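You operate a simulated robot arm through the tools that you are given. There is no shell and no other tool. Be economical: measure what you need, move in short steps, check, and stop when the job is done.

You are at the controls of a simulated two-armed robot. One attempt, no reset.

JOB
Turn the volt knob to 24 V. Stack the white jug marked "washer fluid" from the top of the long table on top of the white jug that says "coolant". Put the 50-38 brass adapter from the top of the long table on the right end of the work bench and the 65-38 brass adapter on the top of the rear step. Open the wheel shutter, put the small cap from the top of the long table on the floor of the wheel locker, then shut the shutter. Lift the box lid open. The order is free. Set down upright: brass adapter.

It is judged by the outcome, as a careful person would: the job done as asked, and still so three seconds after it is handed in. It fails if anything else is knocked over, pushed out of place, dropped, spilled or broken. A push-on lid holds only when it is set on centred and level and pressed home; a screw cap is set on level and turned clockwise until tight.

ROBOT AND FRAMES
Two 7-joint arms with fingered hands on one trunk, on a base that drives. Base frame: it is fixed to the floor where the robot stands at the start and does not move with it; the origin is under the middle of the robot, x ahead of it, y to its left, z up; the surface under the hand at the start is at about z = 86. Lengths are in cm, angles in degrees, forces in N, time in s.
The left shoulder is at the start at [3, 11.9, 104.4], the right one opposite. With the tool pointing down near the work surface each hand reaches from about 40 to 78 cm from the robot's upright axis, wherever it stands, measured 20 degrees to its own side. Places, roughly: box lid [-700, 410, 80]; brass adapter [-250, 0, 75]; floor of the wheel locker [-490, 50, 120]; right end of the work bench [70, 0, 90]; small cap (8x7x6 cm) [-220, 120, 80]; top of the rear step (236x19 cm) [-586, -214, 50]; volt knob [70, 0, 90]; wheel shutter [-470, 10, 150]; white jug [-250, 0, 75]. Payload 3.8 kg a hand.
The TCP of each hand is the grasp point between the finger pads, 2.5 cm short of the fingertips. In the tool frame z runs along the fingers and y along their closing line. Largest opening 8.8 cm; the body of the gripper starts 2.9 cm behind the TCP. The gripper is a hand of 4 fingers: y runs from the thumb to the fingers, the wrist lies at [-1.3, -10.6, -17.4] in the tool frame, and closing takes about 1.5 s.
Orientation is that of the tool frame in the base frame, as a unit quaternion [x, y, z, w]. With the fingers straight down and the wrist toward the robot, the tool's x, y and z point along [0, 1, 0], [1, 0, 0] and [0, 0, -1] of the base frame.

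CONTROLS
- The arms move only by the tool move_arm. It takes "left_series", "right_series" or both (then of equal length, played together; a hand with none holds still); each is a list of rows, each a list of 2 entries, a list of its own where there are three numbers: the shift along the tool's x, y, z in cm, then the turn, a rotation vector about the tool's x, y, z in degrees. In form: [[[dx, dy, dz], [rx, ry, rz]], ...]. A call has 1 to 8 rows; each row shifts and turns the commanded pose from where the row before left it, along the tool's axes as they then stand. "left_grip" and "right_grip" are, for a hand that has rows, the gripper command, from -1 (shut) to 1 (fully open), values between in proportion, set as the call begins (left out, the last holds). A row lasts 0.2 s, in which the tool goes at most 5 cm and 8.6 degrees; a call with a longer step from one row to the next is refused whole, and so is a gripper value outside its range. A pose out of reach is approached as far as the arm can. The call stops where the force on the tool passes 40 N (or 10 N more than at its start, if that is more) or the arm is blocked; 0.2 s more then pass. The fingers move at their own pace (about 15.3 cm/s each) and stop on an object; they squeeze with about 22 N. The grip force told is the motor's: it shows also when the fingers shut on nothing. Time passes only in rows, and 0.2 s behind the last, so rows that do not move let the fingers close. It gives the time, the measured TCP pose, the force on the tool (base axes), the opening and the grip force at its end, in the units of the frame above (readings bear some noise), with the torque about the TCP (base axes, N m) and any sound that the robot's microphone picked up, and new pictures: "pictures" is both (left out), scene, wrist or none (wrist: the cameras of the hands that moved).
- Cameras (640 x 400 px; columns grow to the right, rows downward): "scene" is now at [6.39, 0.23, 159.87]; the picture's right is [0.02, -1.00, 0.00], its down [-0.70, -0.01, -0.71] and it looks along [0.71, 0.01, -0.70] (base axes); focal length 283 px, centre (320, 200). "left" rides on the left gripper at [-6.4, -8.3, -9.8] in its tool frame; the picture's right is [-0.62, -0.37, 0.69], its down [0.71, -0.63, 0.30] and it looks along [0.32, 0.68, 0.65] (tool axes); focal length 265 px, centre (320, 200). "right" rides on the right gripper at [6.4, -8.3, -9.8] in its tool frame; the picture's right is [-0.62, 0.37, -0.69], its down [-0.71, -0.63, 0.30] and it looks along [-0.32, 0.68, 0.65] (tool axes); focal length 265 px, centre (320, 200). There is no depth. A picture from a camera that has moved, and an enlarged one, comes with that camera's place and axes in the base frame and with its lens.
- move_column(by): slides the trunk up (or, below 0, down) by that many cm; the arms and the scene camera ride with it, the base frame stays. It gives what a move gives, with no picture.
- base_move(legs): drives the robot by 1 to 6 legs, each [ahead, left, turn to the left] in cm, cm and degrees, along the robot's own axes; the way and the turn of a leg run together, so that a leg with both is an arc; at most 150 cm and 180 degrees a leg. The arms and the cameras ride along, it lands a little off, and it stops where it bumps. It gives what a move gives, and a new picture of the scene camera.
- move_fingers(index, middle, ring, thumb_bend, thumb_turn, hand): sets how far each is bent, from 0 (flat) to 1 (curled in); at 0.3 the hand is open as for a grip, at 0.7 the pads meet at the TCP. One left out holds its place. A second passes; each finger stops where it meets its share of the squeeze, and holds until it gets a number again. A gripper value or a shape takes the hand back. It gives what a move gives, with no picture; readings hold the bend of each and the force on the fingers (four entries, about 0 where the hand has none), thumb and palm. thumb_turn goes from beside the hand (0) to across from the fingers (1), as for a grip.
- preshape(shape, hand): the hand has 4 fingers and takes this shape, open, in about a second: jaw (thumb against the fingers, like two jaws); tri (thumb and two fingers); tip (a fingertip pinch); poke (one finger out to press); point (the index stretched); flat (the hand flat); cup (the hand cupped); fist (a fist). The gripper value then closes the fingers along that shape, each until it touches; the sizes above hold for jaw. It gives what a move gives, with no picture.
- turn_head(pan, tilt): turns the head with the scene camera to pan (to the left, within 120 degrees either way) and tilt (down, from -29 to 69), counted from straight ahead of the robot. It gives what a move gives, and a new picture of the scene camera.
- close_up(camera, box): a new picture of the part [left, top, right, bottom] of that camera's present view, enlarged. No time passes.
- hand_in(): hands the job in; it is judged then, once.

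Work in short steps. Places have to be worked out from the pictures, the camera data and where the tool is seen: move nearer, look again, correct. Check each grasp and each placing, and mend what went wrong. You have 186 turns and 260 pictures in all, those below and enlarged ones among them. Open the grippers and draw the arms clear of the work before you hand the job in, unless the task says otherwise; then end with one line.

The tools are called after "Emit:" as a command line: name --argument value ..., lists and objects as JSON in quotes. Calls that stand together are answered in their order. move_arm: Moves the arms, as the interface text tells. Its arguments: {"type":"object","properties":{"left_series":{"type":"array","items":{"type":"array"}},"left_grip":{"type":"number"},"right_series":{"type":"array","items":{"type":"array"}},"right_grip":{"type":"number"},"pictures":{"type":"string","enum":["both","scene","wrist","none"]}},"required":[]} The other tools are called the same way: move_column (by) slides the trunk up or down; preshape (shape, hand) gives the hand a shape; move_fingers (index, middle, ring, thumb_bend, thumb_turn, hand) moves the fingers one by one; base_move (legs) drives the base; turn_head (pan, tilt) turns the head that bears the scene camera; close_up (camera, box) takes an enlarged picture of a part of a camera's view; hand_in () hands the job in.

At the start:

```text
clock: 0.0
left_ee_pos: [45.83, 29.59, 120.39]
left_ee_rot: [0.708, 0.707, 0.0, -0.001]
left_contact_force: [-0.5, 0.2, -0.1]
left_moment: [-0.03, 0.02, 0.03]
left_grip_width: 8.73
left_grasp_force: 0.0
left_shape: jaw
left_bend: [0.3, 0.3, 0.3, 0.3, 0.98]
left_finger forces: [0.0, 0.1, 0.1, 0.1, 0.1, 0.0]
right_ee_pos: [49.57, -7.65, 123.5]
right_ee_rot: [0.707, 0.707, 0.0, 0.0]
right_contact_force: [-0.5, -0.3, -0.4]
right_moment: [0.0, -0.01, 0.01]
right_grip_width: 8.77
right_grasp_force: 0.1
right_shape: jaw
right_bend: [0.3, 0.3, 0.3, 0.3, 0.98]
right_finger forces: [0.1, 0.0, 0.0, 0.0, 0.0, 0.1]
trunk travel left (down, up): [-20.0, 39.0]
robot x, y, heading: [0.03, -0.11, -0.1]
head pan, tilt: [1.0, 44.6]
```

scene: 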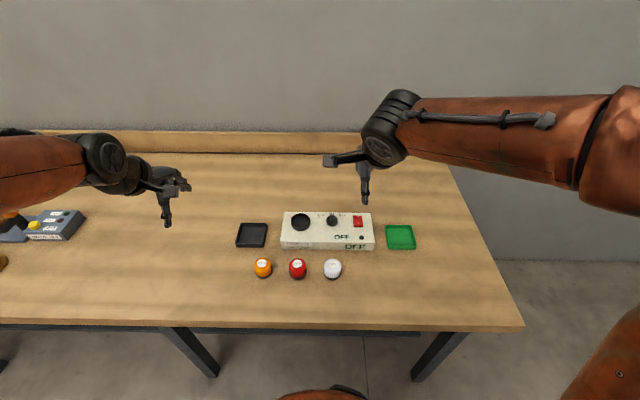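
right: 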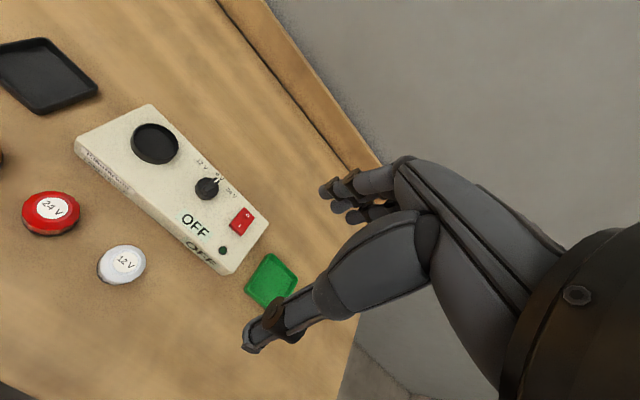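
left: 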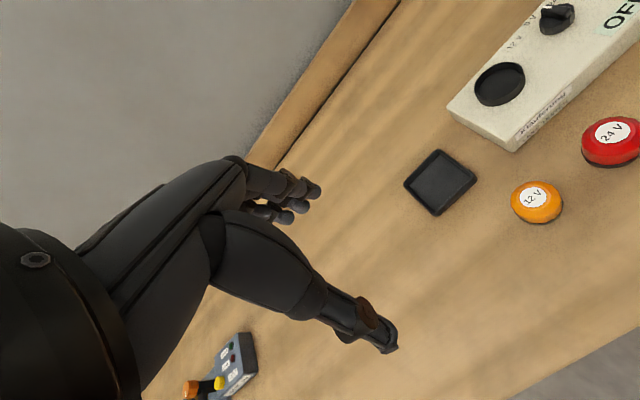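

The panel with the volt knob is in front of the right hand. I take a close-up to read the knob's positions.

Emit:
close_up --camera "scene" --box '[270, 200, 390, 275]'

Emit:
close_up --camera "right" --box '[120, 100, 300, 280]'

```text
5.33 times, centred on (330, 238) of scene
camera zoom: at [6.39, 0.23, 159.87], right [0.02, -1.0, 0.0], down [-0.7, -0.01, -0.71], along [0.71, 0.01, -0.7], focal length 1511 px, centre (267, 0)
```

zoom: 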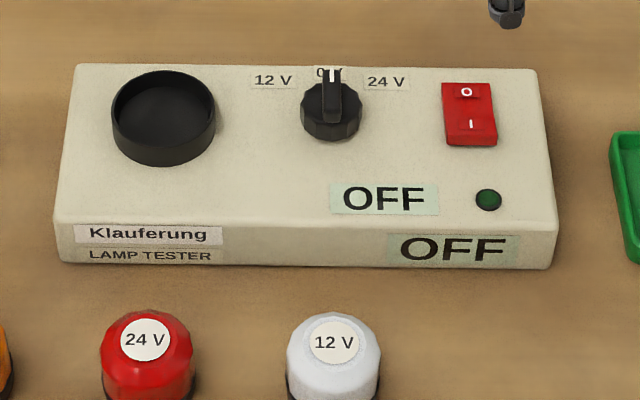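

```text
2.22 times, centred on (210, 190) of right
camera zoom: at [41.21, -1.36, 133.28], right [0.37, -0.62, 0.69], down [-0.63, -0.71, -0.3], along [0.68, -0.32, -0.65], focal length 590 px, centre (564, 222)
```

zoom: 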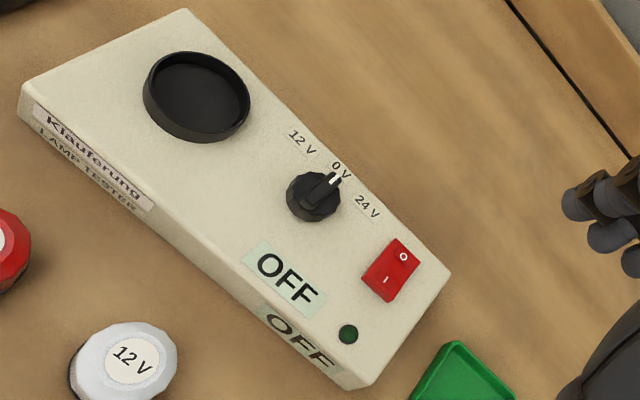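

The knob is near [65.8, -2.7], its top at about z 92.5, and points to 0 V; 24 V is about 45° clockwise. I bring the right hand above it.

Emit:
move_arm --right_series '[[[1.2, 4.1, 3.0], [0, 0, 0]], [[1.2, 4.1, 3.0], [0, 0, 0]], [[1.2, 4.1, 3.0], [0, 0, 0]], [[1.3, 4.0, 3.0], [0, 0, 0]], [[0, 0, 4.5], [0, 0, 0]], [[0, 0, 4.5], [0, 0, 0]]]' --right_grip 0.3

```text
refused: row 1 steps farther than a row can; nothing moved
```

Slightly too long a step; I shorten the rows.

Emit:
move_arm --right_series '[[[1.0, 3.3, 2.5], [0, 0, 0]], [[1.0, 3.3, 2.5], [0, 0, 0]], [[1.0, 3.3, 2.5], [0, 0, 0]], [[1.0, 3.3, 2.5], [0, 0, 0]], [[0.95, 3.1, 2.5], [0, 0, 0]], [[0, 0, 4.5], [0, 0, 0]], [[0, 0, 4], [0, 0, 0]], [[0, 0, 0], [0, 0, 0]]]' --right_grip 0.3

```text
clock: 1.8
left_ee_pos: [45.8, 29.7, 120.39]
left_ee_rot: [0.707, 0.707, 0.001, 0.0]
left_contact_force: [0.3, 0.9, -0.3]
left_moment: [0.03, -0.03, 0.0]
left_grip_width: 8.76
left_grasp_force: 0.0
left_shape: jaw
left_bend: [0.3, 0.3, 0.3, 0.3, 0.98]
left_finger forces: [0.0, 0.1, 0.0, 0.0, 0.0, 0.0]
right_ee_pos: [65.96, -2.85, 102.15]
right_ee_rot: [0.707, 0.707, 0.0, 0.001]
right_contact_force: [-0.2, 0.1, -0.2]
right_moment: [0.02, 0.0, -0.01]
right_grip_width: 5.76
right_grasp_force: 0.1
right_shape: jaw
right_bend: [0.28, 0.39, 0.35, 0.61, 1.0]
right_finger forces: [0.0, 0.0, 0.1, 0.0, 0.0, 0.0]
trunk travel left (down, up): [-20.0, 39.0]
robot x, y, heading: [0.08, -0.55, -0.0]
head pan, tilt: [1.0, 44.6]
camera scene: at [6.36, 0.2, 159.87], right [0.02, -1.0, 0.0], down [-0.7, -0.01, -0.71], along [0.71, 0.01, -0.7], focal length 283 px, centre (320, 200)
camera right: at [57.51, 3.47, 112.04], right [0.37, -0.62, 0.69], down [-0.63, -0.71, -0.3], along [0.68, -0.32, -0.65], focal length 265 px, centre (320, 200)
```

scene: 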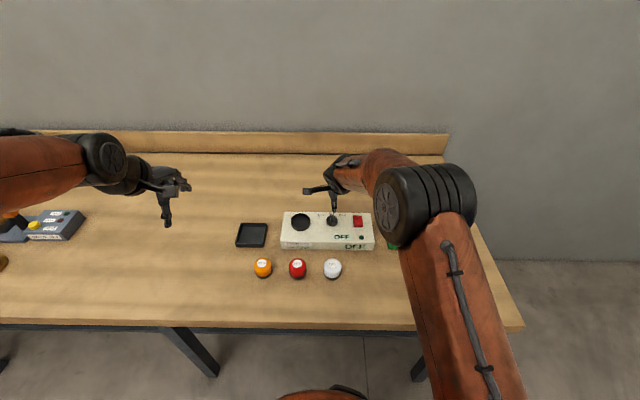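
right: 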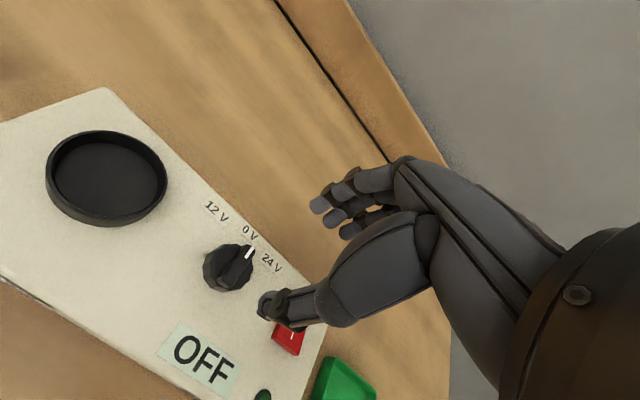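

The triangulation holds: knob at about [65.6, -2.5]. I lower the hand around it.

Emit:
move_arm --right_series '[[[0.3, -0.3, 4], [0, 0, 0]], [[0, 0, 3], [0, 0, 0]], [[0, 0, 2], [0, 0, 0]], [[0, 0, 0], [0, 0, 0]]]'

Emit:
close_up --camera "scene" --box '[270, 175, 390, 250]'

```text
clock: 2.8
left_ee_pos: [45.9, 29.64, 120.4]
left_ee_rot: [0.707, 0.707, 0.0, -0.001]
left_contact_force: [0.3, 0.3, 0.8]
left_moment: [-0.01, -0.02, -0.01]
left_grip_width: 8.76
left_grasp_force: 0.1
left_shape: jaw
left_bend: [0.3, 0.3, 0.3, 0.3, 0.98]
left_finger forces: [0.1, 0.0, 0.0, 0.1, 0.1, 0.1]
right_ee_pos: [65.61, -2.36, 93.48]
right_ee_rot: [0.707, 0.707, 0.001, 0.0]
right_contact_force: [-0.6, 0.4, 0.7]
right_moment: [0.0, -0.02, -0.02]
right_grip_width: 5.77
right_grasp_force: 0.1
right_shape: jaw
right_bend: [0.28, 0.39, 0.35, 0.61, 1.0]
right_finger forces: [0.0, 0.0, 0.0, 0.1, 0.0, 0.0]
trunk travel left (down, up): [-20.0, 39.0]
robot x, y, heading: [-0.03, 0.09, 0.0]
head pan, tilt: [1.0, 44.6]
camera scene: at [6.37, 0.22, 159.87], right [0.02, -1.0, 0.0], down [-0.7, -0.01, -0.71], along [0.71, 0.01, -0.7], focal length 283 px, centre (320, 200)
camera right: at [57.22, 4.01, 103.28], right [0.37, -0.62, 0.69], down [-0.63, -0.71, -0.3], along [0.68, -0.32, -0.65], focal length 265 px, centre (320, 200)
```

scene: 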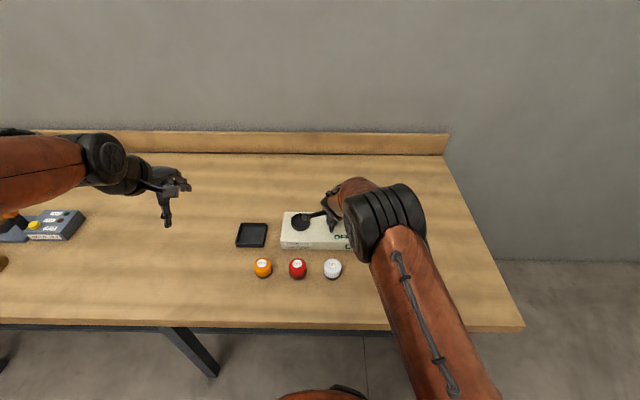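
right: 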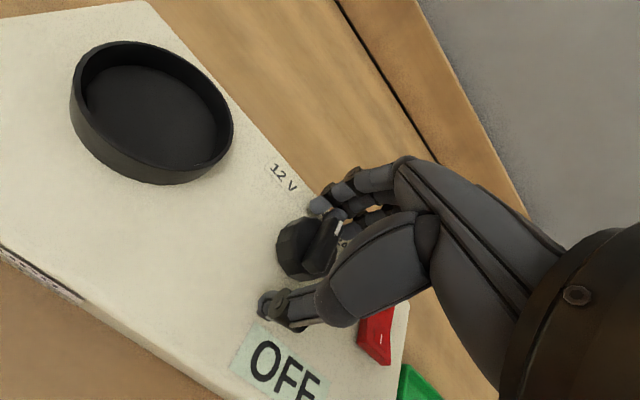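

```text
5.33 times, centred on (330, 212) of scene
camera zoom: at [6.37, 0.22, 159.87], right [0.02, -1.0, 0.0], down [-0.7, -0.01, -0.71], along [0.71, 0.01, -0.7], focal length 1511 px, centre (267, 133)
```

zoom: 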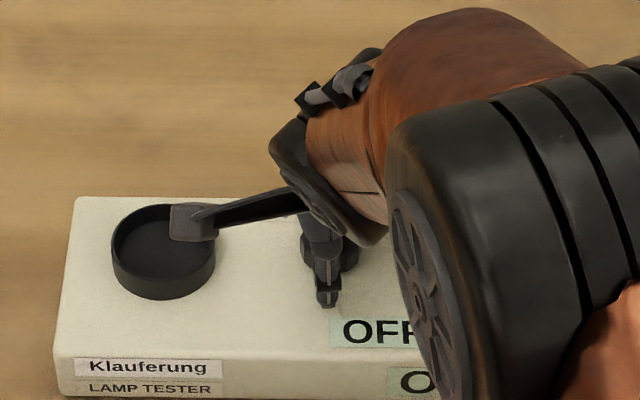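

The fingers straddle the knob. I go down 0.7 cm and close.

Emit:
move_arm --right_series '[[[0, 0, 0.7], [0, 0, 0]], [[0, 0, 0], [0, 0, 0]]]' --pictures "none"

Emit:
move_arm --right_series '[[[0, 0, 0], [0, 0, 0]], [[0, 0, 0], [0, 0, 0]], [[0, 0, 0], [0, 0, 0]], [[0, 0, 0], [0, 0, 0]], [[0, 0, 0], [0, 0, 0]], [[0, 0, 0], [0, 0, 0]], [[0, 0, 0], [0, 0, 0]]]' --right_grip -1 --pictures "wrist"

```text
clock: 3.4
left_ee_pos: [45.79, 29.58, 120.42]
left_ee_rot: [0.707, 0.707, -0.001, 0.0]
left_contact_force: [0.9, -0.4, 0.5]
left_moment: [0.0, -0.02, 0.0]
left_grip_width: 8.75
left_grasp_force: 0.1
left_shape: jaw
left_bend: [0.3, 0.3, 0.3, 0.3, 0.98]
left_finger forces: [0.0, 0.1, 0.1, 0.0, 0.0, 0.0]
right_ee_pos: [65.64, -2.19, 93.02]
right_ee_rot: [0.708, 0.707, 0.002, 0.002]
right_contact_force: [0.6, -0.8, 16.7]
right_moment: [0.0, 0.2, -0.03]
right_grip_width: 5.64
right_grasp_force: 0.1
right_shape: jaw
right_bend: [0.28, 0.38, 0.35, 0.62, 1.0]
right_finger forces: [1.1, 4.4, 0.1, 0.0, 11.0, 0.1]
trunk travel left (down, up): [-20.0, 39.0]
robot x, y, heading: [0.01, -0.5, -0.0]
head pan, tilt: [1.0, 44.6]
```

```text
clock: 5.0
left_ee_pos: [45.6, 29.73, 120.44]
left_ee_rot: [0.707, 0.707, 0.0, 0.0]
left_contact_force: [0.3, 0.1, 0.1]
left_moment: [-0.02, 0.01, 0.01]
left_grip_width: 8.73
left_grasp_force: 0.0
left_shape: jaw
left_bend: [0.3, 0.3, 0.3, 0.3, 0.98]
left_finger forces: [0.0, 0.0, 0.0, 0.0, 0.0, 0.0]
right_ee_pos: [65.65, -2.36, 93.0]
right_ee_rot: [0.707, 0.707, 0.002, 0.002]
right_contact_force: [2.5, 1.9, 25.1]
right_moment: [0.15, -0.45, 0.05]
right_grip_width: 3.39
right_grasp_force: 21.5
right_shape: jaw
right_bend: [0.75, 0.48, 0.54, 0.77, 1.0]
right_finger forces: [23.2, 11.0, 0.0, 0.1, 20.9, 0.1]
trunk travel left (down, up): [-20.0, 39.0]
robot x, y, heading: [-0.21, 0.04, -0.4]
head pan, tilt: [1.0, 44.6]
camera right: at [57.15, 4.02, 102.84], right [0.36, -0.62, 0.69], down [-0.63, -0.71, -0.31], along [0.69, -0.32, -0.65], focal length 265 px, centre (320, 200)
```

right: 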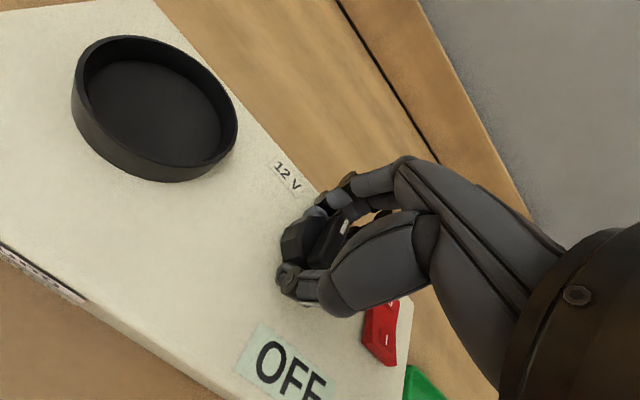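

Gripped (3.4 cm). I ease up slightly and turn clockwise about 45°.

Emit:
move_arm --right_series '[[[0, 0, -0.4], [0, 0, 0]], [[0, 0, 0], [0, 0, 8]], [[0, 0, 0], [0, 0, 8]], [[0, 0, 0], [0, 0, 8]], [[0, 0, 0], [0, 0, 8]], [[0, 0, 0], [0, 0, 8]], [[0, 0, 0], [0, 0, 6]], [[0, 0, 0], [0, 0, 0]]]' --pictures "wrist"

```text
clock: 6.8
left_ee_pos: [45.87, 29.82, 120.28]
left_ee_rot: [0.707, 0.708, -0.001, 0.0]
left_contact_force: [0.6, -0.2, -0.1]
left_moment: [0.01, -0.01, 0.0]
left_grip_width: 8.77
left_grasp_force: 0.0
left_shape: jaw
left_bend: [0.3, 0.3, 0.3, 0.3, 0.98]
left_finger forces: [0.0, 0.1, 0.1, 0.1, 0.1, 0.0]
right_ee_pos: [65.59, -2.41, 93.1]
right_ee_rot: [0.927, 0.375, 0.0, 0.0]
right_contact_force: [9.3, 8.9, -1.0]
right_moment: [0.14, -0.21, 0.25]
right_grip_width: 3.2
right_grasp_force: 22.2
right_shape: jaw
right_bend: [0.74, 0.49, 0.54, 0.76, 1.0]
right_finger forces: [13.8, 6.4, 0.0, 0.1, 18.3, 0.1]
trunk travel left (down, up): [-20.0, 39.0]
robot x, y, heading: [-0.24, -0.11, -0.0]
head pan, tilt: [1.0, 44.6]
camera right: at [64.48, 8.11, 102.95], right [-0.19, -0.7, 0.69], down [-0.95, -0.04, -0.3], along [0.24, -0.72, -0.65], focal length 265 px, centre (320, 200)
```

right: 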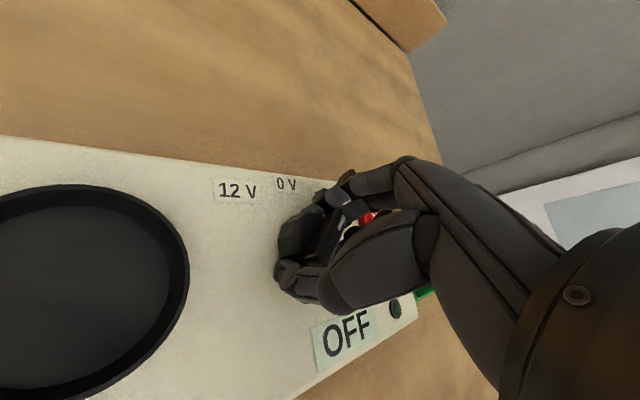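

The knob followed. I open and lift straight up to check.

Emit:
move_arm --right_series '[[[0, 0, 0], [0, 0, 0]], [[0, 0, 0], [0, 0, 0]], [[0, 0, 0], [0, 0, 0]], [[0, 0, -3], [0, 0, 0]], [[0, 0, -5], [0, 0, 0]], [[0, 0, -5], [0, 0, 0]], [[0, 0, 0], [0, 0, 0]]]' --right_grip 0.5 --pictures "wrist"

Emit:
close_up --camera "right" --box '[100, 150, 340, 400]'

```text
clock: 8.4
left_ee_pos: [45.89, 29.61, 120.28]
left_ee_rot: [0.707, 0.708, 0.001, -0.001]
left_contact_force: [0.6, 0.5, -0.5]
left_moment: [-0.02, 0.02, 0.03]
left_grip_width: 8.73
left_grasp_force: 0.1
left_shape: jaw
left_bend: [0.3, 0.3, 0.3, 0.3, 0.98]
left_finger forces: [0.0, 0.0, 0.0, 0.0, 0.0, 0.0]
right_ee_pos: [65.85, -2.53, 106.04]
right_ee_rot: [0.927, 0.374, -0.001, 0.0]
right_contact_force: [0.3, 0.0, -0.2]
right_moment: [-0.01, -0.02, 0.02]
right_grip_width: 6.6
right_grasp_force: 0.2
right_shape: jaw
right_bend: [0.27, 0.36, 0.33, 0.54, 0.99]
right_finger forces: [0.0, 0.0, 0.1, 0.0, 0.0, 0.1]
trunk travel left (down, up): [-20.0, 39.0]
robot x, y, heading: [-0.19, 0.01, -0.1]
head pan, tilt: [1.0, 44.6]
camera right: at [64.54, 8.03, 115.96], right [-0.19, -0.7, 0.69], down [-0.95, -0.04, -0.3], along [0.24, -0.72, -0.65], focal length 265 px, centre (320, 200)
```

right: 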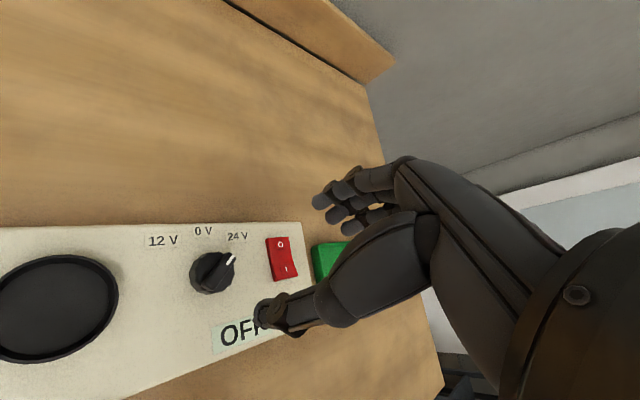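

```text
1.60 times, centred on (220, 275) of right
camera zoom: at [64.54, 8.03, 115.96], right [-0.19, -0.7, 0.69], down [-0.95, -0.04, -0.3], along [0.24, -0.72, -0.65], focal length 425 px, centre (480, 80)
```

zoom: 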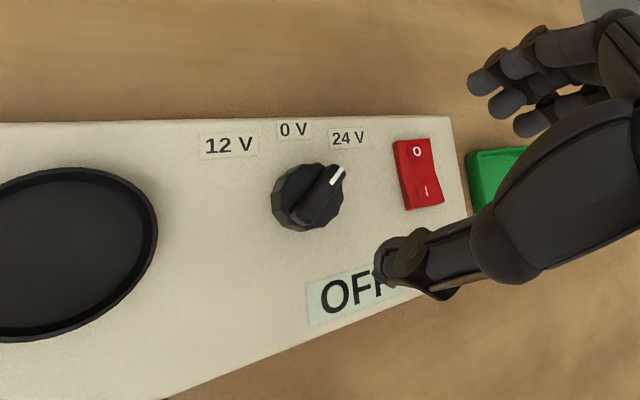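

The pointer looks to be at 24 V. I raise the hand out of the head camera's view to measure its angle.

Emit:
move_arm --right_series '[[[0, 0, -4.9], [0, 0, -8]], [[0, 0, -4.9], [0, 0, -8]], [[0, -4, -2], [0, 0, -8]], [[0, -4, 0], [0, 0, -8]], [[0, -4, 0], [0, 0, -8]], [[-4, 0, 0], [0, 0, -6]], [[-4, 0, 0], [0, 0, 0]]]' --pictures "none"

Emit:
close_up --camera "scene" --box '[300, 200, 380, 250]'

```text
clock: 10.0
left_ee_pos: [45.82, 29.66, 120.41]
left_ee_rot: [0.707, 0.707, 0.001, 0.0]
left_contact_force: [-0.3, 0.6, -0.2]
left_moment: [0.02, 0.0, 0.0]
left_grip_width: 8.77
left_grasp_force: 0.1
left_shape: jaw
left_bend: [0.3, 0.3, 0.3, 0.3, 0.98]
left_finger forces: [0.1, 0.0, 0.1, 0.0, 0.0, 0.0]
right_ee_pos: [54.05, -5.72, 117.95]
right_ee_rot: [0.706, 0.708, 0.001, 0.001]
right_contact_force: [0.1, 0.4, -0.4]
right_moment: [0.0, -0.02, 0.0]
right_grip_width: 6.58
right_grasp_force: 0.0
right_shape: jaw
right_bend: [0.27, 0.36, 0.33, 0.54, 0.99]
right_finger forces: [0.0, 0.0, 0.0, 0.0, 0.0, 0.0]
trunk travel left (down, up): [-20.0, 39.0]
robot x, y, heading: [0.1, 0.04, 0.0]
head pan, tilt: [1.0, 44.6]
```

```text
8.00 times, centred on (340, 225) of scene
camera zoom: at [6.34, 0.19, 159.87], right [0.02, -1.0, 0.0], down [-0.7, -0.01, -0.71], along [0.71, 0.01, -0.7], focal length 2267 px, centre (160, 0)
```

zoom: 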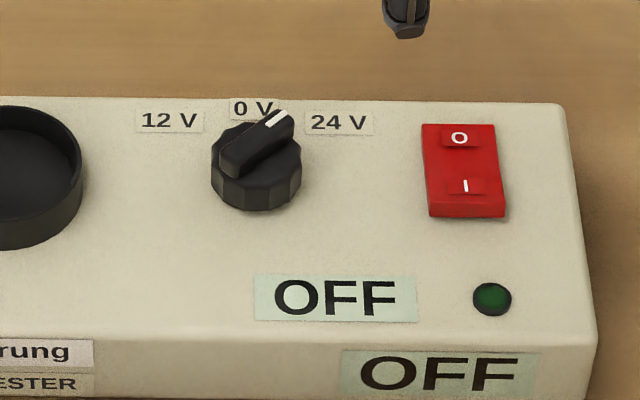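

Knob is set at 24 V. Now I back off from the bench and turn to face the long table.

Emit:
base_move --legs '[[-50, 0, 0], [0, 0, 180]]'

Emit:
turn_head --pan 0 --tilt 15

```text
clock: 19.9
left_ee_pos: [-100.28, -21.2, 120.24]
left_ee_rot: [-0.645, 0.764, 0.0, 0.0]
left_contact_force: [0.2, 0.1, -0.3]
left_moment: [-0.01, 0.03, 0.02]
left_grip_width: 8.75
left_grasp_force: 0.1
left_shape: jaw
left_bend: [0.3, 0.3, 0.3, 0.3, 0.98]
left_finger forces: [0.0, 0.0, 0.0, 0.1, 0.1, 0.0]
right_ee_pos: [-102.78, 15.25, 117.91]
right_ee_rot: [-0.645, 0.764, -0.001, 0.0]
right_contact_force: [0.5, -0.3, -0.3]
right_moment: [-0.03, 0.0, 0.04]
right_grip_width: 6.58
right_grasp_force: 0.1
right_shape: jaw
right_bend: [0.27, 0.36, 0.33, 0.54, 0.99]
right_finger forces: [0.1, 0.0, 0.0, 0.0, 0.1, 0.1]
trunk travel left (down, up): [-20.0, 39.0]
robot x, y, heading: [-50.2, 0.71, 170.6]
head pan, tilt: [1.0, 44.6]
camera scene: at [-56.16, 1.28, 159.87], right [0.15, 0.99, 0.0], down [0.69, -0.11, -0.71], along [-0.7, 0.11, -0.7], focal length 283 px, centre (320, 200)
```

scene: 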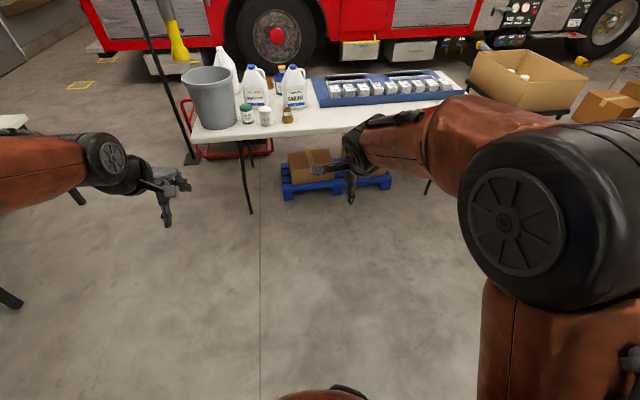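

```text
clock: 20.9
left_ee_pos: [-100.34, -21.19, 120.33]
left_ee_rot: [-0.646, 0.764, 0.0, 0.0]
left_contact_force: [-0.7, -0.3, -0.5]
left_moment: [-0.03, -0.02, 0.02]
left_grip_width: 8.77
left_grasp_force: 0.1
left_shape: jaw
left_bend: [0.3, 0.3, 0.3, 0.3, 0.98]
left_finger forces: [0.0, 0.1, 0.0, 0.0, 0.0, 0.1]
right_ee_pos: [-102.72, 15.1, 117.88]
right_ee_rot: [-0.645, 0.764, 0.001, 0.001]
right_contact_force: [1.0, 0.5, 0.0]
right_moment: [-0.03, 0.01, 0.01]
right_grip_width: 6.59
right_grasp_force: 0.1
right_shape: jaw
right_bend: [0.27, 0.36, 0.33, 0.54, 0.99]
right_finger forces: [0.0, 0.0, 0.0, 0.1, 0.0, 0.1]
trunk travel left (down, up): [-20.0, 39.0]
robot x, y, heading: [-50.46, 0.25, 170.3]
head pan, tilt: [0.0, 15.0]
camera scene: at [-57.3, 1.62, 164.48], right [0.17, 0.99, 0.0], down [0.26, -0.04, -0.97], along [-0.95, 0.16, -0.26], focal length 283 px, centre (320, 200)
```

scene: 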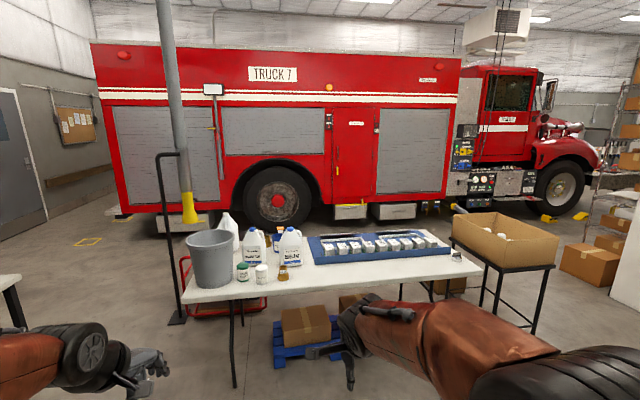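

The truck with its shutters is behind the long table. I enlarge the table.

Emit:
close_up --camera "scene" --box '[180, 200, 340, 300]'

Emit:
close_up --camera "scene" --box '[300, 215, 480, 300]'

Emit:
close_up --camera "scene" --box '[90, 70, 470, 250]'

```text
4.00 times, centred on (260, 250) of scene
camera zoom: at [-57.3, 1.62, 164.48], right [0.17, 0.99, 0.0], down [0.26, -0.04, -0.97], along [-0.95, 0.16, -0.26], focal length 1133 px, centre (560, 0)
```

zoom: 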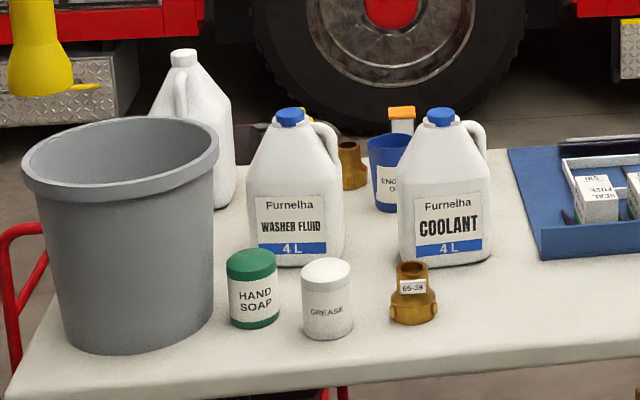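

```text
3.56 times, centred on (390, 258) of scene
camera zoom: at [-57.3, 1.62, 164.48], right [0.17, 0.99, 0.0], down [0.26, -0.04, -0.97], along [-0.95, 0.16, -0.26], focal length 1007 px, centre (71, -4)
```

zoom: 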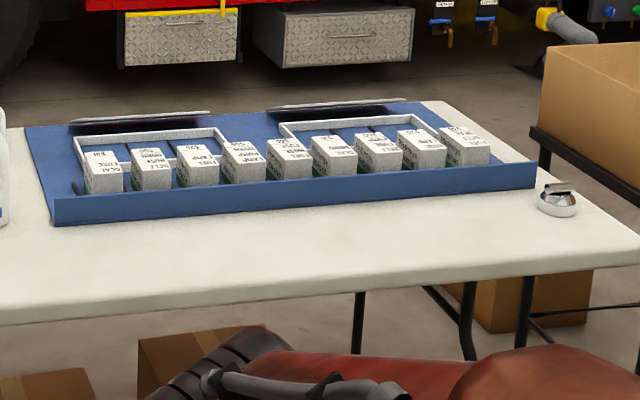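

```text
1.68 times, centred on (280, 160) of scene
camera zoom: at [-57.3, 1.62, 164.48], right [0.17, 0.99, 0.0], down [0.26, -0.04, -0.97], along [-0.95, 0.16, -0.26], focal length 477 px, centre (387, 267)
```

zoom: 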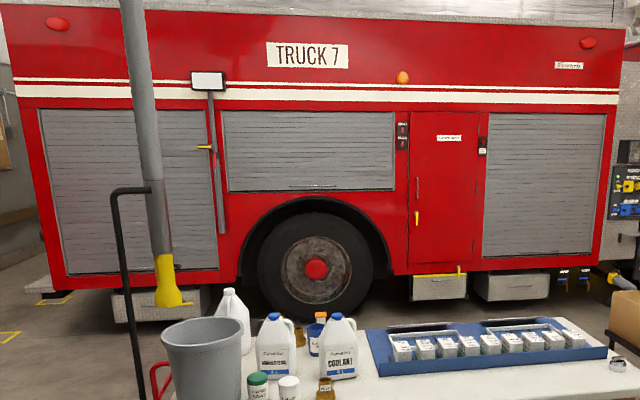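

I found: washer-fluid and coolant jugs, 65-38 in front at about [-209, 5], another adapter behind at about [-258, -4], silver cap at about [-214, 123]. I look left and right to plan routes.

Emit:
turn_head --pan 60 --tilt 20

Emit:
turn_head --pan -55 --tilt 20

```text
clock: 22.2
left_ee_pos: [-100.3, -21.24, 120.39]
left_ee_rot: [-0.645, 0.764, 0.0, 0.0]
left_contact_force: [-0.3, 0.9, -0.2]
left_moment: [0.04, -0.03, -0.05]
left_grip_width: 8.79
left_grasp_force: 0.0
left_shape: jaw
left_bend: [0.3, 0.3, 0.3, 0.3, 0.98]
left_finger forces: [0.1, 0.0, 0.0, 0.0, 0.1, 0.0]
right_ee_pos: [-102.74, 15.03, 117.85]
right_ee_rot: [-0.645, 0.764, 0.0, 0.0]
right_contact_force: [0.6, -0.1, 0.7]
right_moment: [-0.02, 0.01, 0.0]
right_grip_width: 6.57
right_grasp_force: 0.1
right_shape: jaw
right_bend: [0.27, 0.36, 0.33, 0.54, 0.99]
right_finger forces: [0.1, 0.0, 0.0, 0.1, 0.0, 0.0]
trunk travel left (down, up): [-20.0, 39.0]
robot x, y, heading: [-50.4, 0.54, 170.4]
head pan, tilt: [60.0, 20.0]
camera scene: at [-54.04, -7.11, 163.68], right [-0.77, 0.64, 0.0], down [0.22, 0.26, -0.94], along [-0.6, -0.72, -0.34], focal length 283 px, centre (320, 200)
```

scene: 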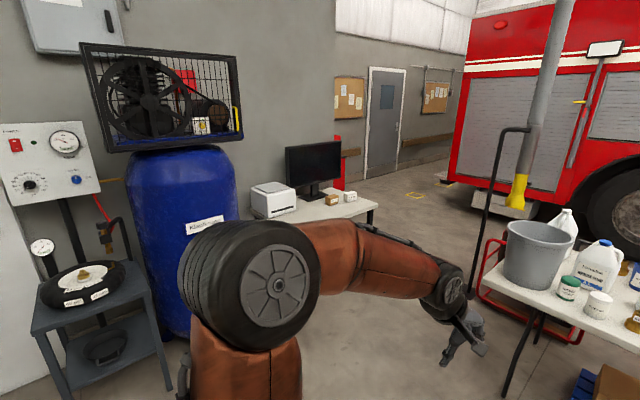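

```text
clock: 24.1
left_ee_pos: [-100.39, -21.25, 120.31]
left_ee_rot: [-0.646, 0.764, 0.001, -0.001]
left_contact_force: [-0.4, 0.5, 0.8]
left_moment: [-0.02, -0.01, 0.0]
left_grip_width: 8.76
left_grasp_force: 0.0
left_shape: jaw
left_bend: [0.3, 0.3, 0.3, 0.3, 0.98]
left_finger forces: [0.1, 0.1, 0.0, 0.0, 0.0, 0.0]
right_ee_pos: [-102.77, 15.12, 117.94]
right_ee_rot: [-0.646, 0.764, 0.0, 0.0]
right_contact_force: [0.2, 0.6, -0.3]
right_moment: [-0.03, 0.0, 0.02]
right_grip_width: 6.59
right_grasp_force: 0.0
right_shape: jaw
right_bend: [0.27, 0.36, 0.33, 0.54, 0.99]
right_finger forces: [0.1, 0.1, 0.1, 0.1, 0.0, 0.0]
trunk travel left (down, up): [-20.0, 39.0]
robot x, y, heading: [-50.13, 0.39, 170.8]
head pan, tilt: [-55.0, 20.0]
camera scene: at [-52.09, 8.47, 163.68], right [0.9, 0.43, 0.0], down [0.15, -0.31, -0.94], along [-0.4, 0.85, -0.34], focal length 283 px, centre (320, 200)
```

scene: 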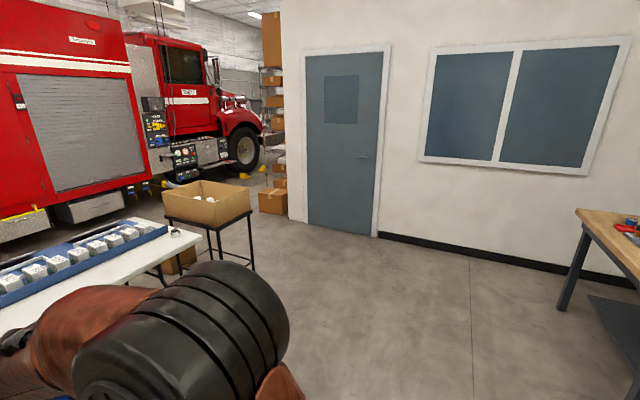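

Routes look feasible. Plan: take the 65-38 in the left hand and the cap in the right, from the front of the table. I drive up to stance (-152, 25) facing the table.

Emit:
base_move --legs '[[0, 0, 9.2], [100, -24, 0]]'

Emit:
turn_head --pan 15 --tilt 45

```text
clock: 30.2
left_ee_pos: [-197.65, -6.36, 120.45]
left_ee_rot: [0.712, -0.702, 0.0, 0.0]
left_contact_force: [-0.6, -0.2, -0.2]
left_moment: [0.01, 0.01, -0.01]
left_grip_width: 8.77
left_grasp_force: 0.1
left_shape: jaw
left_bend: [0.3, 0.3, 0.3, 0.3, 0.98]
left_finger forces: [0.0, 0.1, 0.0, 0.1, 0.0, 0.0]
right_ee_pos: [-206.47, 28.86, 117.93]
right_ee_rot: [0.712, -0.702, 0.0, 0.0]
right_contact_force: [-0.3, 0.1, 0.8]
right_moment: [-0.05, -0.01, 0.0]
right_grip_width: 6.57
right_grasp_force: 0.1
right_shape: jaw
right_bend: [0.27, 0.36, 0.33, 0.54, 0.99]
right_finger forces: [0.1, 0.1, 0.0, 0.0, 0.0, 0.0]
trunk travel left (down, up): [-20.0, 39.0]
robot x, y, heading: [-152.26, 23.98, -179.1]
head pan, tilt: [-55.0, 20.0]
camera scene: at [-155.54, 31.56, 163.68], right [0.81, 0.59, 0.0], down [0.2, -0.28, -0.94], along [-0.55, 0.76, -0.34], focal length 283 px, centre (320, 200)
```

scene: 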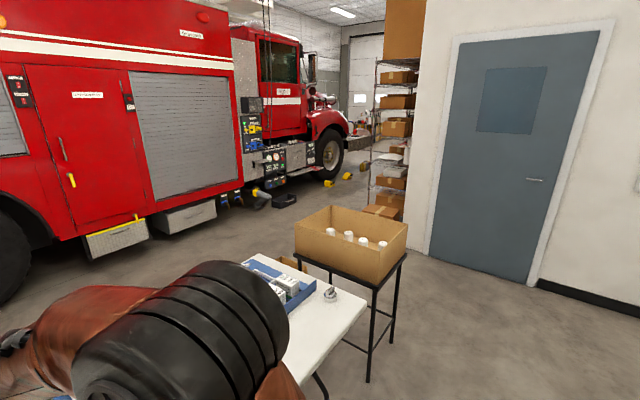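

```text
clock: 31.6
left_ee_pos: [-197.53, -6.47, 120.34]
left_ee_rot: [0.712, -0.702, 0.0, 0.0]
left_contact_force: [0.0, -0.4, -1.0]
left_moment: [0.03, 0.0, 0.0]
left_grip_width: 8.75
left_grasp_force: 0.1
left_shape: jaw
left_bend: [0.3, 0.3, 0.3, 0.3, 0.98]
left_finger forces: [0.1, 0.1, 0.0, 0.1, 0.1, 0.1]
right_ee_pos: [-206.62, 28.91, 117.89]
right_ee_rot: [0.712, -0.702, 0.0, 0.0]
right_contact_force: [-0.7, -0.4, 0.6]
right_moment: [0.0, 0.02, 0.02]
right_grip_width: 6.57
right_grasp_force: 0.0
right_shape: jaw
right_bend: [0.27, 0.36, 0.33, 0.54, 0.99]
right_finger forces: [0.1, 0.0, 0.0, 0.1, 0.0, 0.0]
trunk travel left (down, up): [-20.0, 39.0]
robot x, y, heading: [-152.08, 23.77, -179.1]
head pan, tilt: [15.0, 45.0]
camera scene: at [-157.87, 21.79, 159.81], right [-0.27, 0.96, 0.0], down [0.68, 0.19, -0.71], along [-0.68, -0.19, -0.71], focal length 283 px, centre (320, 200)
```

scene: 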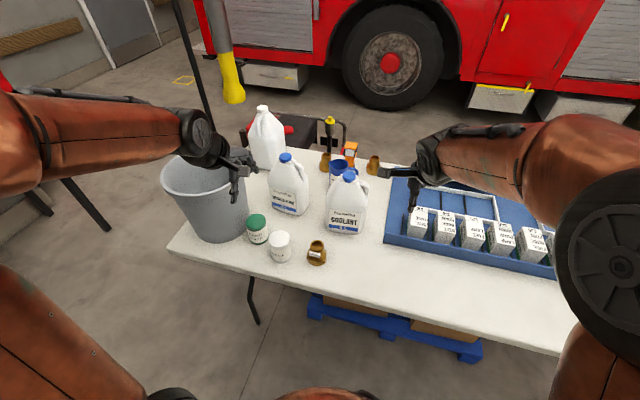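

Now there are two adapters behind the jugs. I enlarge to read the labels.

Emit:
close_up --camera "scene" --box '[300, 135, 400, 195]'

Emit:
close_up --camera "scene" --box '[230, 140, 390, 270]'

```text
6.40 times, centred on (350, 165) of scene
camera zoom: at [-157.87, 21.79, 159.81], right [-0.27, 0.96, 0.0], down [0.68, 0.19, -0.71], along [-0.68, -0.19, -0.71], focal length 1813 px, centre (128, 424)
```

zoom: 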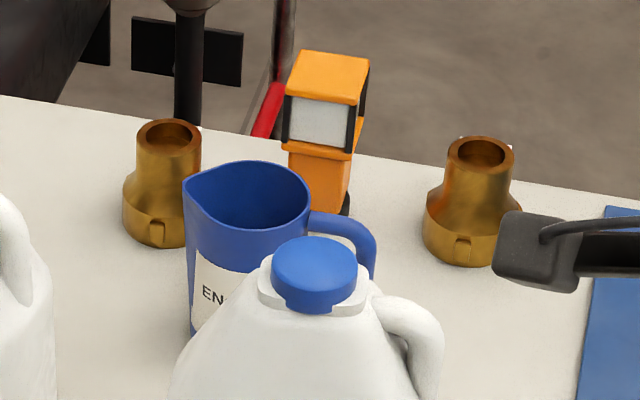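

```text
3.08 times, centred on (310, 205) of scene
camera zoom: at [-157.87, 21.79, 159.81], right [-0.27, 0.96, 0.0], down [0.68, 0.19, -0.71], along [-0.68, -0.19, -0.71], focal length 872 px, centre (351, 185)
```

zoom: 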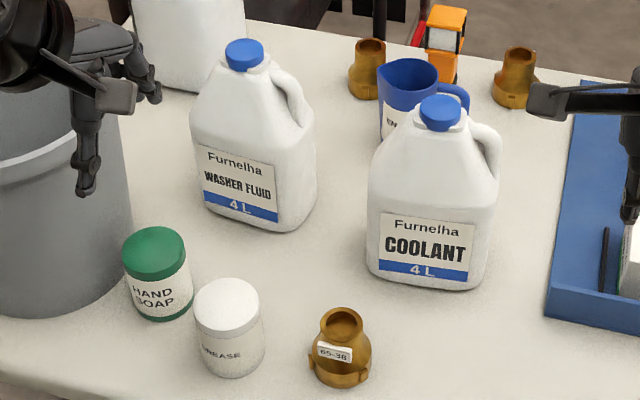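

65-38 sits near [-211, 5.6] with the neck about z 79–83. I bring the left hand above it and shift the right hand out of the way.

Emit:
move_arm --left_series '[[[-3, 3.2, 2], [0, 0, 0]], [[-3, 3.2, 2], [0, 0, 0]], [[-3, 3.2, 2], [0, 0, 0]], [[-3, 3.2, 2], [0, 0, 0]], [[0, 0, 4.5], [0, 0, 0]], [[0, 0, 4.5], [0, 0, 0]], [[0, 0, 0], [0, 0, 0]]]' --right_series '[[[-3, 0, 0], [0, 0, 0]], [[-3, 0, 0], [0, 0, 0]], [[-3, 0, 0], [0, 0, 0]], [[-3, 0, 0], [0, 0, 0]], [[0, 0, 0], [0, 0, 0]], [[0, 0, 0], [0, 0, 0]], [[0, 0, 0], [0, 0, 0]]]' --left_grip 1

```text
clock: 33.2
left_ee_pos: [-210.63, 4.99, 103.51]
left_ee_rot: [0.713, -0.702, 0.0, 0.0]
left_contact_force: [0.2, 0.0, 0.6]
left_moment: [-0.01, 0.03, 0.0]
left_grip_width: 8.75
left_grasp_force: 0.1
left_shape: jaw
left_bend: [0.3, 0.3, 0.3, 0.3, 0.98]
left_finger forces: [0.0, 0.0, 0.0, 0.0, 0.1, 0.1]
right_ee_pos: [-206.57, 40.88, 117.91]
right_ee_rot: [0.712, -0.702, 0.001, 0.0]
right_contact_force: [0.1, -0.3, -0.3]
right_moment: [0.02, 0.03, 0.01]
right_grip_width: 6.59
right_grasp_force: 0.1
right_shape: jaw
right_bend: [0.27, 0.36, 0.33, 0.54, 0.99]
right_finger forces: [0.0, 0.2, 0.1, 0.1, 0.0, 0.0]
trunk travel left (down, up): [-20.0, 39.0]
robot x, y, heading: [-152.01, 24.08, -179.3]
head pan, tilt: [15.0, 45.0]
camera scene: at [-157.79, 21.75, 159.81], right [-0.27, 0.96, 0.0], down [0.68, 0.19, -0.71], along [-0.68, -0.19, -0.71], focal length 283 px, centre (320, 200)
camera right: at [-198.11, 34.66, 127.76], right [-0.38, 0.61, 0.69], down [0.62, 0.72, -0.3], along [-0.69, 0.31, -0.65], focal length 265 px, centre (320, 200)
camera left: at [-202.37, 11.56, 113.22], right [0.36, 0.63, -0.69], down [0.64, -0.7, -0.3], along [-0.68, -0.33, -0.65], focal length 265 px, centre (320, 200)
```

scene: 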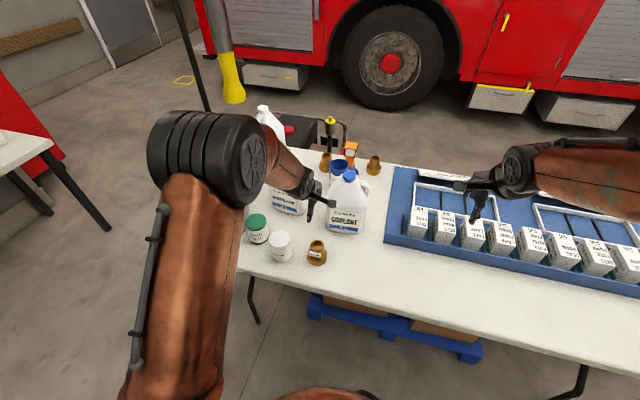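
right: 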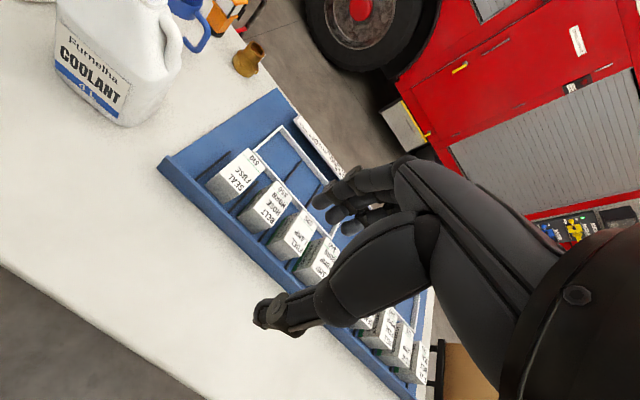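
left: 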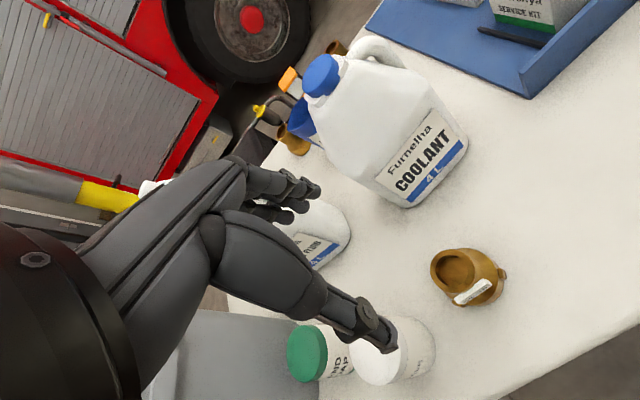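

Wrist view confirms the adapter at about [-211.4, 5.9]. I centre and descend most of the way, then look.

Emit:
move_arm --left_series '[[[-0.9, 0.7, 4.5], [0, 0, 0]], [[0, 0, 4.5], [0, 0, 0]], [[0, 0, 4.5], [0, 0, 0]], [[0, 0, 4], [0, 0, 0]], [[0, 0, 0], [0, 0, 0]]]' --pictures "wrist"

Emit:
close_up --camera "scene" --box '[230, 180, 390, 280]'

```text
clock: 34.4
left_ee_pos: [-210.97, 6.39, 86.13]
left_ee_rot: [0.712, -0.702, 0.0, -0.001]
left_contact_force: [0.1, 0.5, -0.3]
left_moment: [-0.02, 0.01, 0.0]
left_grip_width: 8.77
left_grasp_force: 0.0
left_shape: jaw
left_bend: [0.3, 0.3, 0.3, 0.3, 0.98]
left_finger forces: [0.1, 0.1, 0.1, 0.0, 0.0, 0.0]
right_ee_pos: [-206.51, 41.03, 117.88]
right_ee_rot: [0.712, -0.702, 0.0, 0.0]
right_contact_force: [-0.3, -0.1, -0.3]
right_moment: [0.02, -0.03, 0.01]
right_grip_width: 6.58
right_grasp_force: 0.0
right_shape: jaw
right_bend: [0.27, 0.36, 0.33, 0.54, 0.99]
right_finger forces: [0.1, 0.0, 0.0, 0.0, 0.0, 0.0]
trunk travel left (down, up): [-20.0, 39.0]
robot x, y, heading: [-152.22, 23.64, -179.2]
head pan, tilt: [15.0, 45.0]
camera left: at [-202.78, 12.91, 95.97], right [0.36, 0.63, -0.69], down [0.64, -0.71, -0.3], along [-0.68, -0.33, -0.65], focal length 265 px, centre (320, 200)
```

left: 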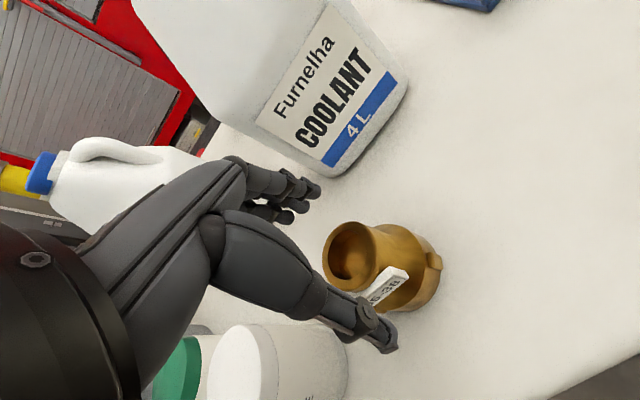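

```text
4.00 times, centred on (310, 230) of scene
camera zoom: at [-157.83, 21.81, 159.81], right [-0.27, 0.96, 0.0], down [0.68, 0.19, -0.71], along [-0.68, -0.19, -0.71], focal length 1133 px, centre (360, 80)
```

zoom: 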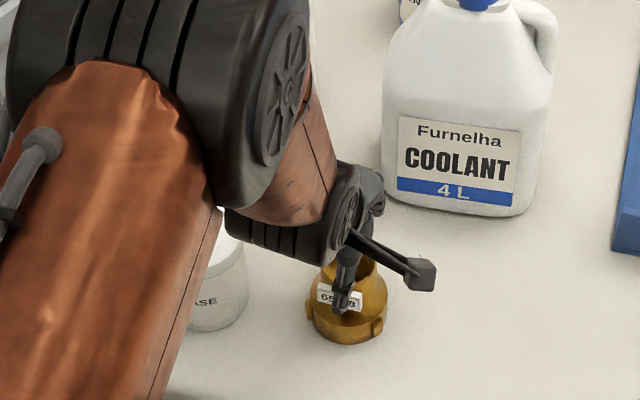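

Aligned over the neck. I descend the last 4.8 cm and close.

Emit:
move_arm --left_series '[[[-0.2, 0, 2.5], [0, 0, 0]], [[0, 0, 2.3], [0, 0, 0]], [[0, 0, 0], [0, 0, 0]]]' --pictures "none"

Emit:
move_arm --left_series '[[[0, 0, 0], [0, 0, 0]], [[0, 0, 0], [0, 0, 0]], [[0, 0, 0], [0, 0, 0]], [[0, 0, 0], [0, 0, 0]], [[0, 0, 0], [0, 0, 0]], [[0, 0, 0], [0, 0, 0]], [[0, 0, 0], [0, 0, 0]], [[0, 0, 0], [0, 0, 0]]]' --left_grip -1 --pictures "wrist"

```text
clock: 35.2
left_ee_pos: [-211.05, 6.45, 81.06]
left_ee_rot: [0.713, -0.702, 0.0, 0.0]
left_contact_force: [0.0, -0.5, 0.0]
left_moment: [0.0, 0.01, -0.01]
left_grip_width: 8.76
left_grasp_force: 0.1
left_shape: jaw
left_bend: [0.3, 0.3, 0.3, 0.3, 0.98]
left_finger forces: [0.1, 0.0, 0.0, 0.1, 0.1, 0.0]
right_ee_pos: [-206.54, 41.11, 117.83]
right_ee_rot: [0.711, -0.703, 0.0, -0.001]
right_contact_force: [0.1, -0.2, -0.2]
right_moment: [-0.01, -0.03, 0.01]
right_grip_width: 6.59
right_grasp_force: 0.1
right_shape: jaw
right_bend: [0.27, 0.36, 0.33, 0.54, 0.99]
right_finger forces: [0.0, 0.0, 0.0, 0.0, 0.1, 0.0]
trunk travel left (down, up): [-20.0, 39.0]
robot x, y, heading: [-152.07, 23.88, -179.5]
head pan, tilt: [15.0, 45.0]
```

```text
clock: 37.0
left_ee_pos: [-211.11, 6.51, 81.03]
left_ee_rot: [0.712, -0.702, 0.001, 0.0]
left_contact_force: [-0.2, 0.6, -0.5]
left_moment: [0.01, 0.01, -0.03]
left_grip_width: 3.55
left_grasp_force: 22.1
left_shape: jaw
left_bend: [0.74, 0.38, 0.37, 0.75, 1.0]
left_finger forces: [9.0, 6.1, 3.0, 0.1, 16.8, 0.1]
right_ee_pos: [-206.58, 41.02, 117.71]
right_ee_rot: [0.711, -0.703, -0.001, 0.0]
right_contact_force: [0.1, -0.6, -0.3]
right_moment: [0.03, 0.03, 0.03]
right_grip_width: 6.6
right_grasp_force: 0.1
right_shape: jaw
right_bend: [0.27, 0.36, 0.33, 0.54, 0.99]
right_finger forces: [0.1, 0.0, 0.0, 0.0, 0.0, 0.0]
trunk travel left (down, up): [-20.0, 39.0]
robot x, y, heading: [-151.97, 23.97, -179.0]
head pan, tilt: [15.0, 45.0]
camera left: at [-202.9, 12.98, 90.92], right [0.36, 0.63, -0.69], down [0.64, -0.71, -0.3], along [-0.68, -0.33, -0.65], focal length 265 px, centre (320, 200)
```

left: 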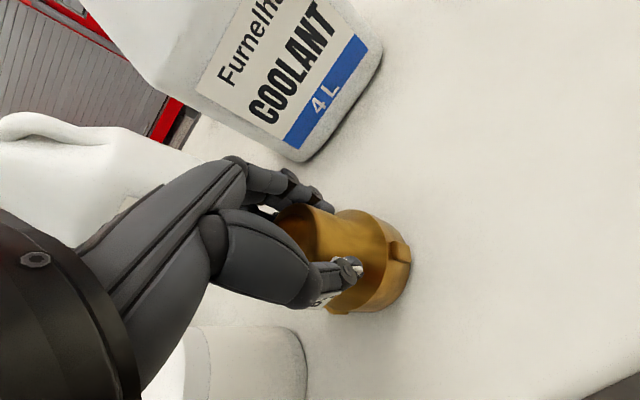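

Firm grip on the neck. I lift and check that it comes along upright.

Emit:
move_arm --left_series '[[[0, 0, -2], [0, 0, 0]], [[0, 0, -4.5], [0, 0, 0]], [[0, 0, -4.5], [0, 0, 0]], [[0, 0, -4.5], [0, 0, 0]], [[0, 0, -4.5], [0, 0, 0]], [[0, -4, -3], [0, 0, 0]], [[0, -4, -3], [0, 0, 0]], [[0, 0, 0], [0, 0, 0]]]'

```text
clock: 38.8
left_ee_pos: [-203.24, 6.55, 106.96]
left_ee_rot: [0.712, -0.702, 0.0, 0.0]
left_contact_force: [-0.1, 0.3, -4.6]
left_moment: [0.05, -0.04, -0.03]
left_grip_width: 3.46
left_grasp_force: 22.1
left_shape: jaw
left_bend: [0.74, 0.38, 0.37, 0.75, 1.0]
left_finger forces: [9.3, 6.2, 3.6, 0.0, 16.4, 0.0]
right_ee_pos: [-206.72, 40.97, 117.79]
right_ee_rot: [0.712, -0.702, 0.001, -0.001]
right_contact_force: [0.0, -0.9, 0.3]
right_moment: [0.03, 0.04, 0.06]
right_grip_width: 6.58
right_grasp_force: 0.0
right_shape: jaw
right_bend: [0.27, 0.36, 0.33, 0.54, 0.99]
right_finger forces: [0.1, 0.0, 0.0, 0.0, 0.0, 0.0]
trunk travel left (down, up): [-20.0, 39.0]
robot x, y, heading: [-152.13, 23.96, -179.1]
head pan, tilt: [15.0, 45.0]
camera scene: at [-158.06, 21.76, 159.8], right [-0.27, 0.96, 0.0], down [0.68, 0.19, -0.71], along [-0.68, -0.19, -0.71], focal length 283 px, centre (320, 200)
camera left: at [-194.96, 13.05, 116.7], right [0.36, 0.63, -0.69], down [0.64, -0.7, -0.3], along [-0.68, -0.33, -0.66], focal length 265 px, centre (320, 200)
```

scene: 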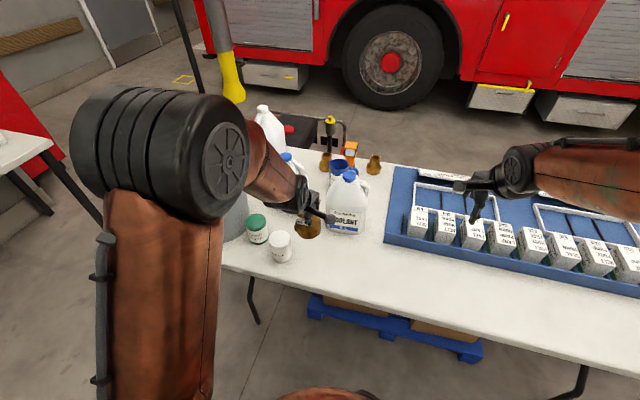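
left: 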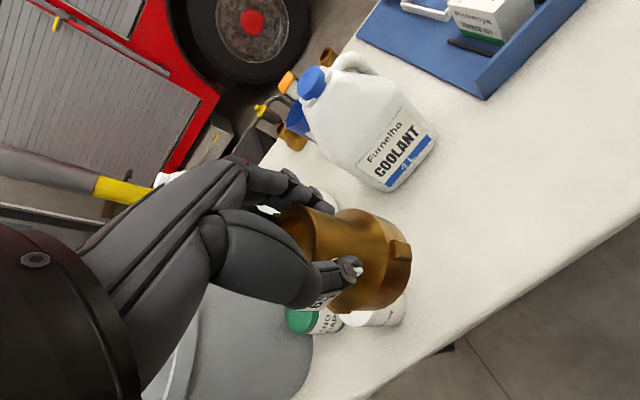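

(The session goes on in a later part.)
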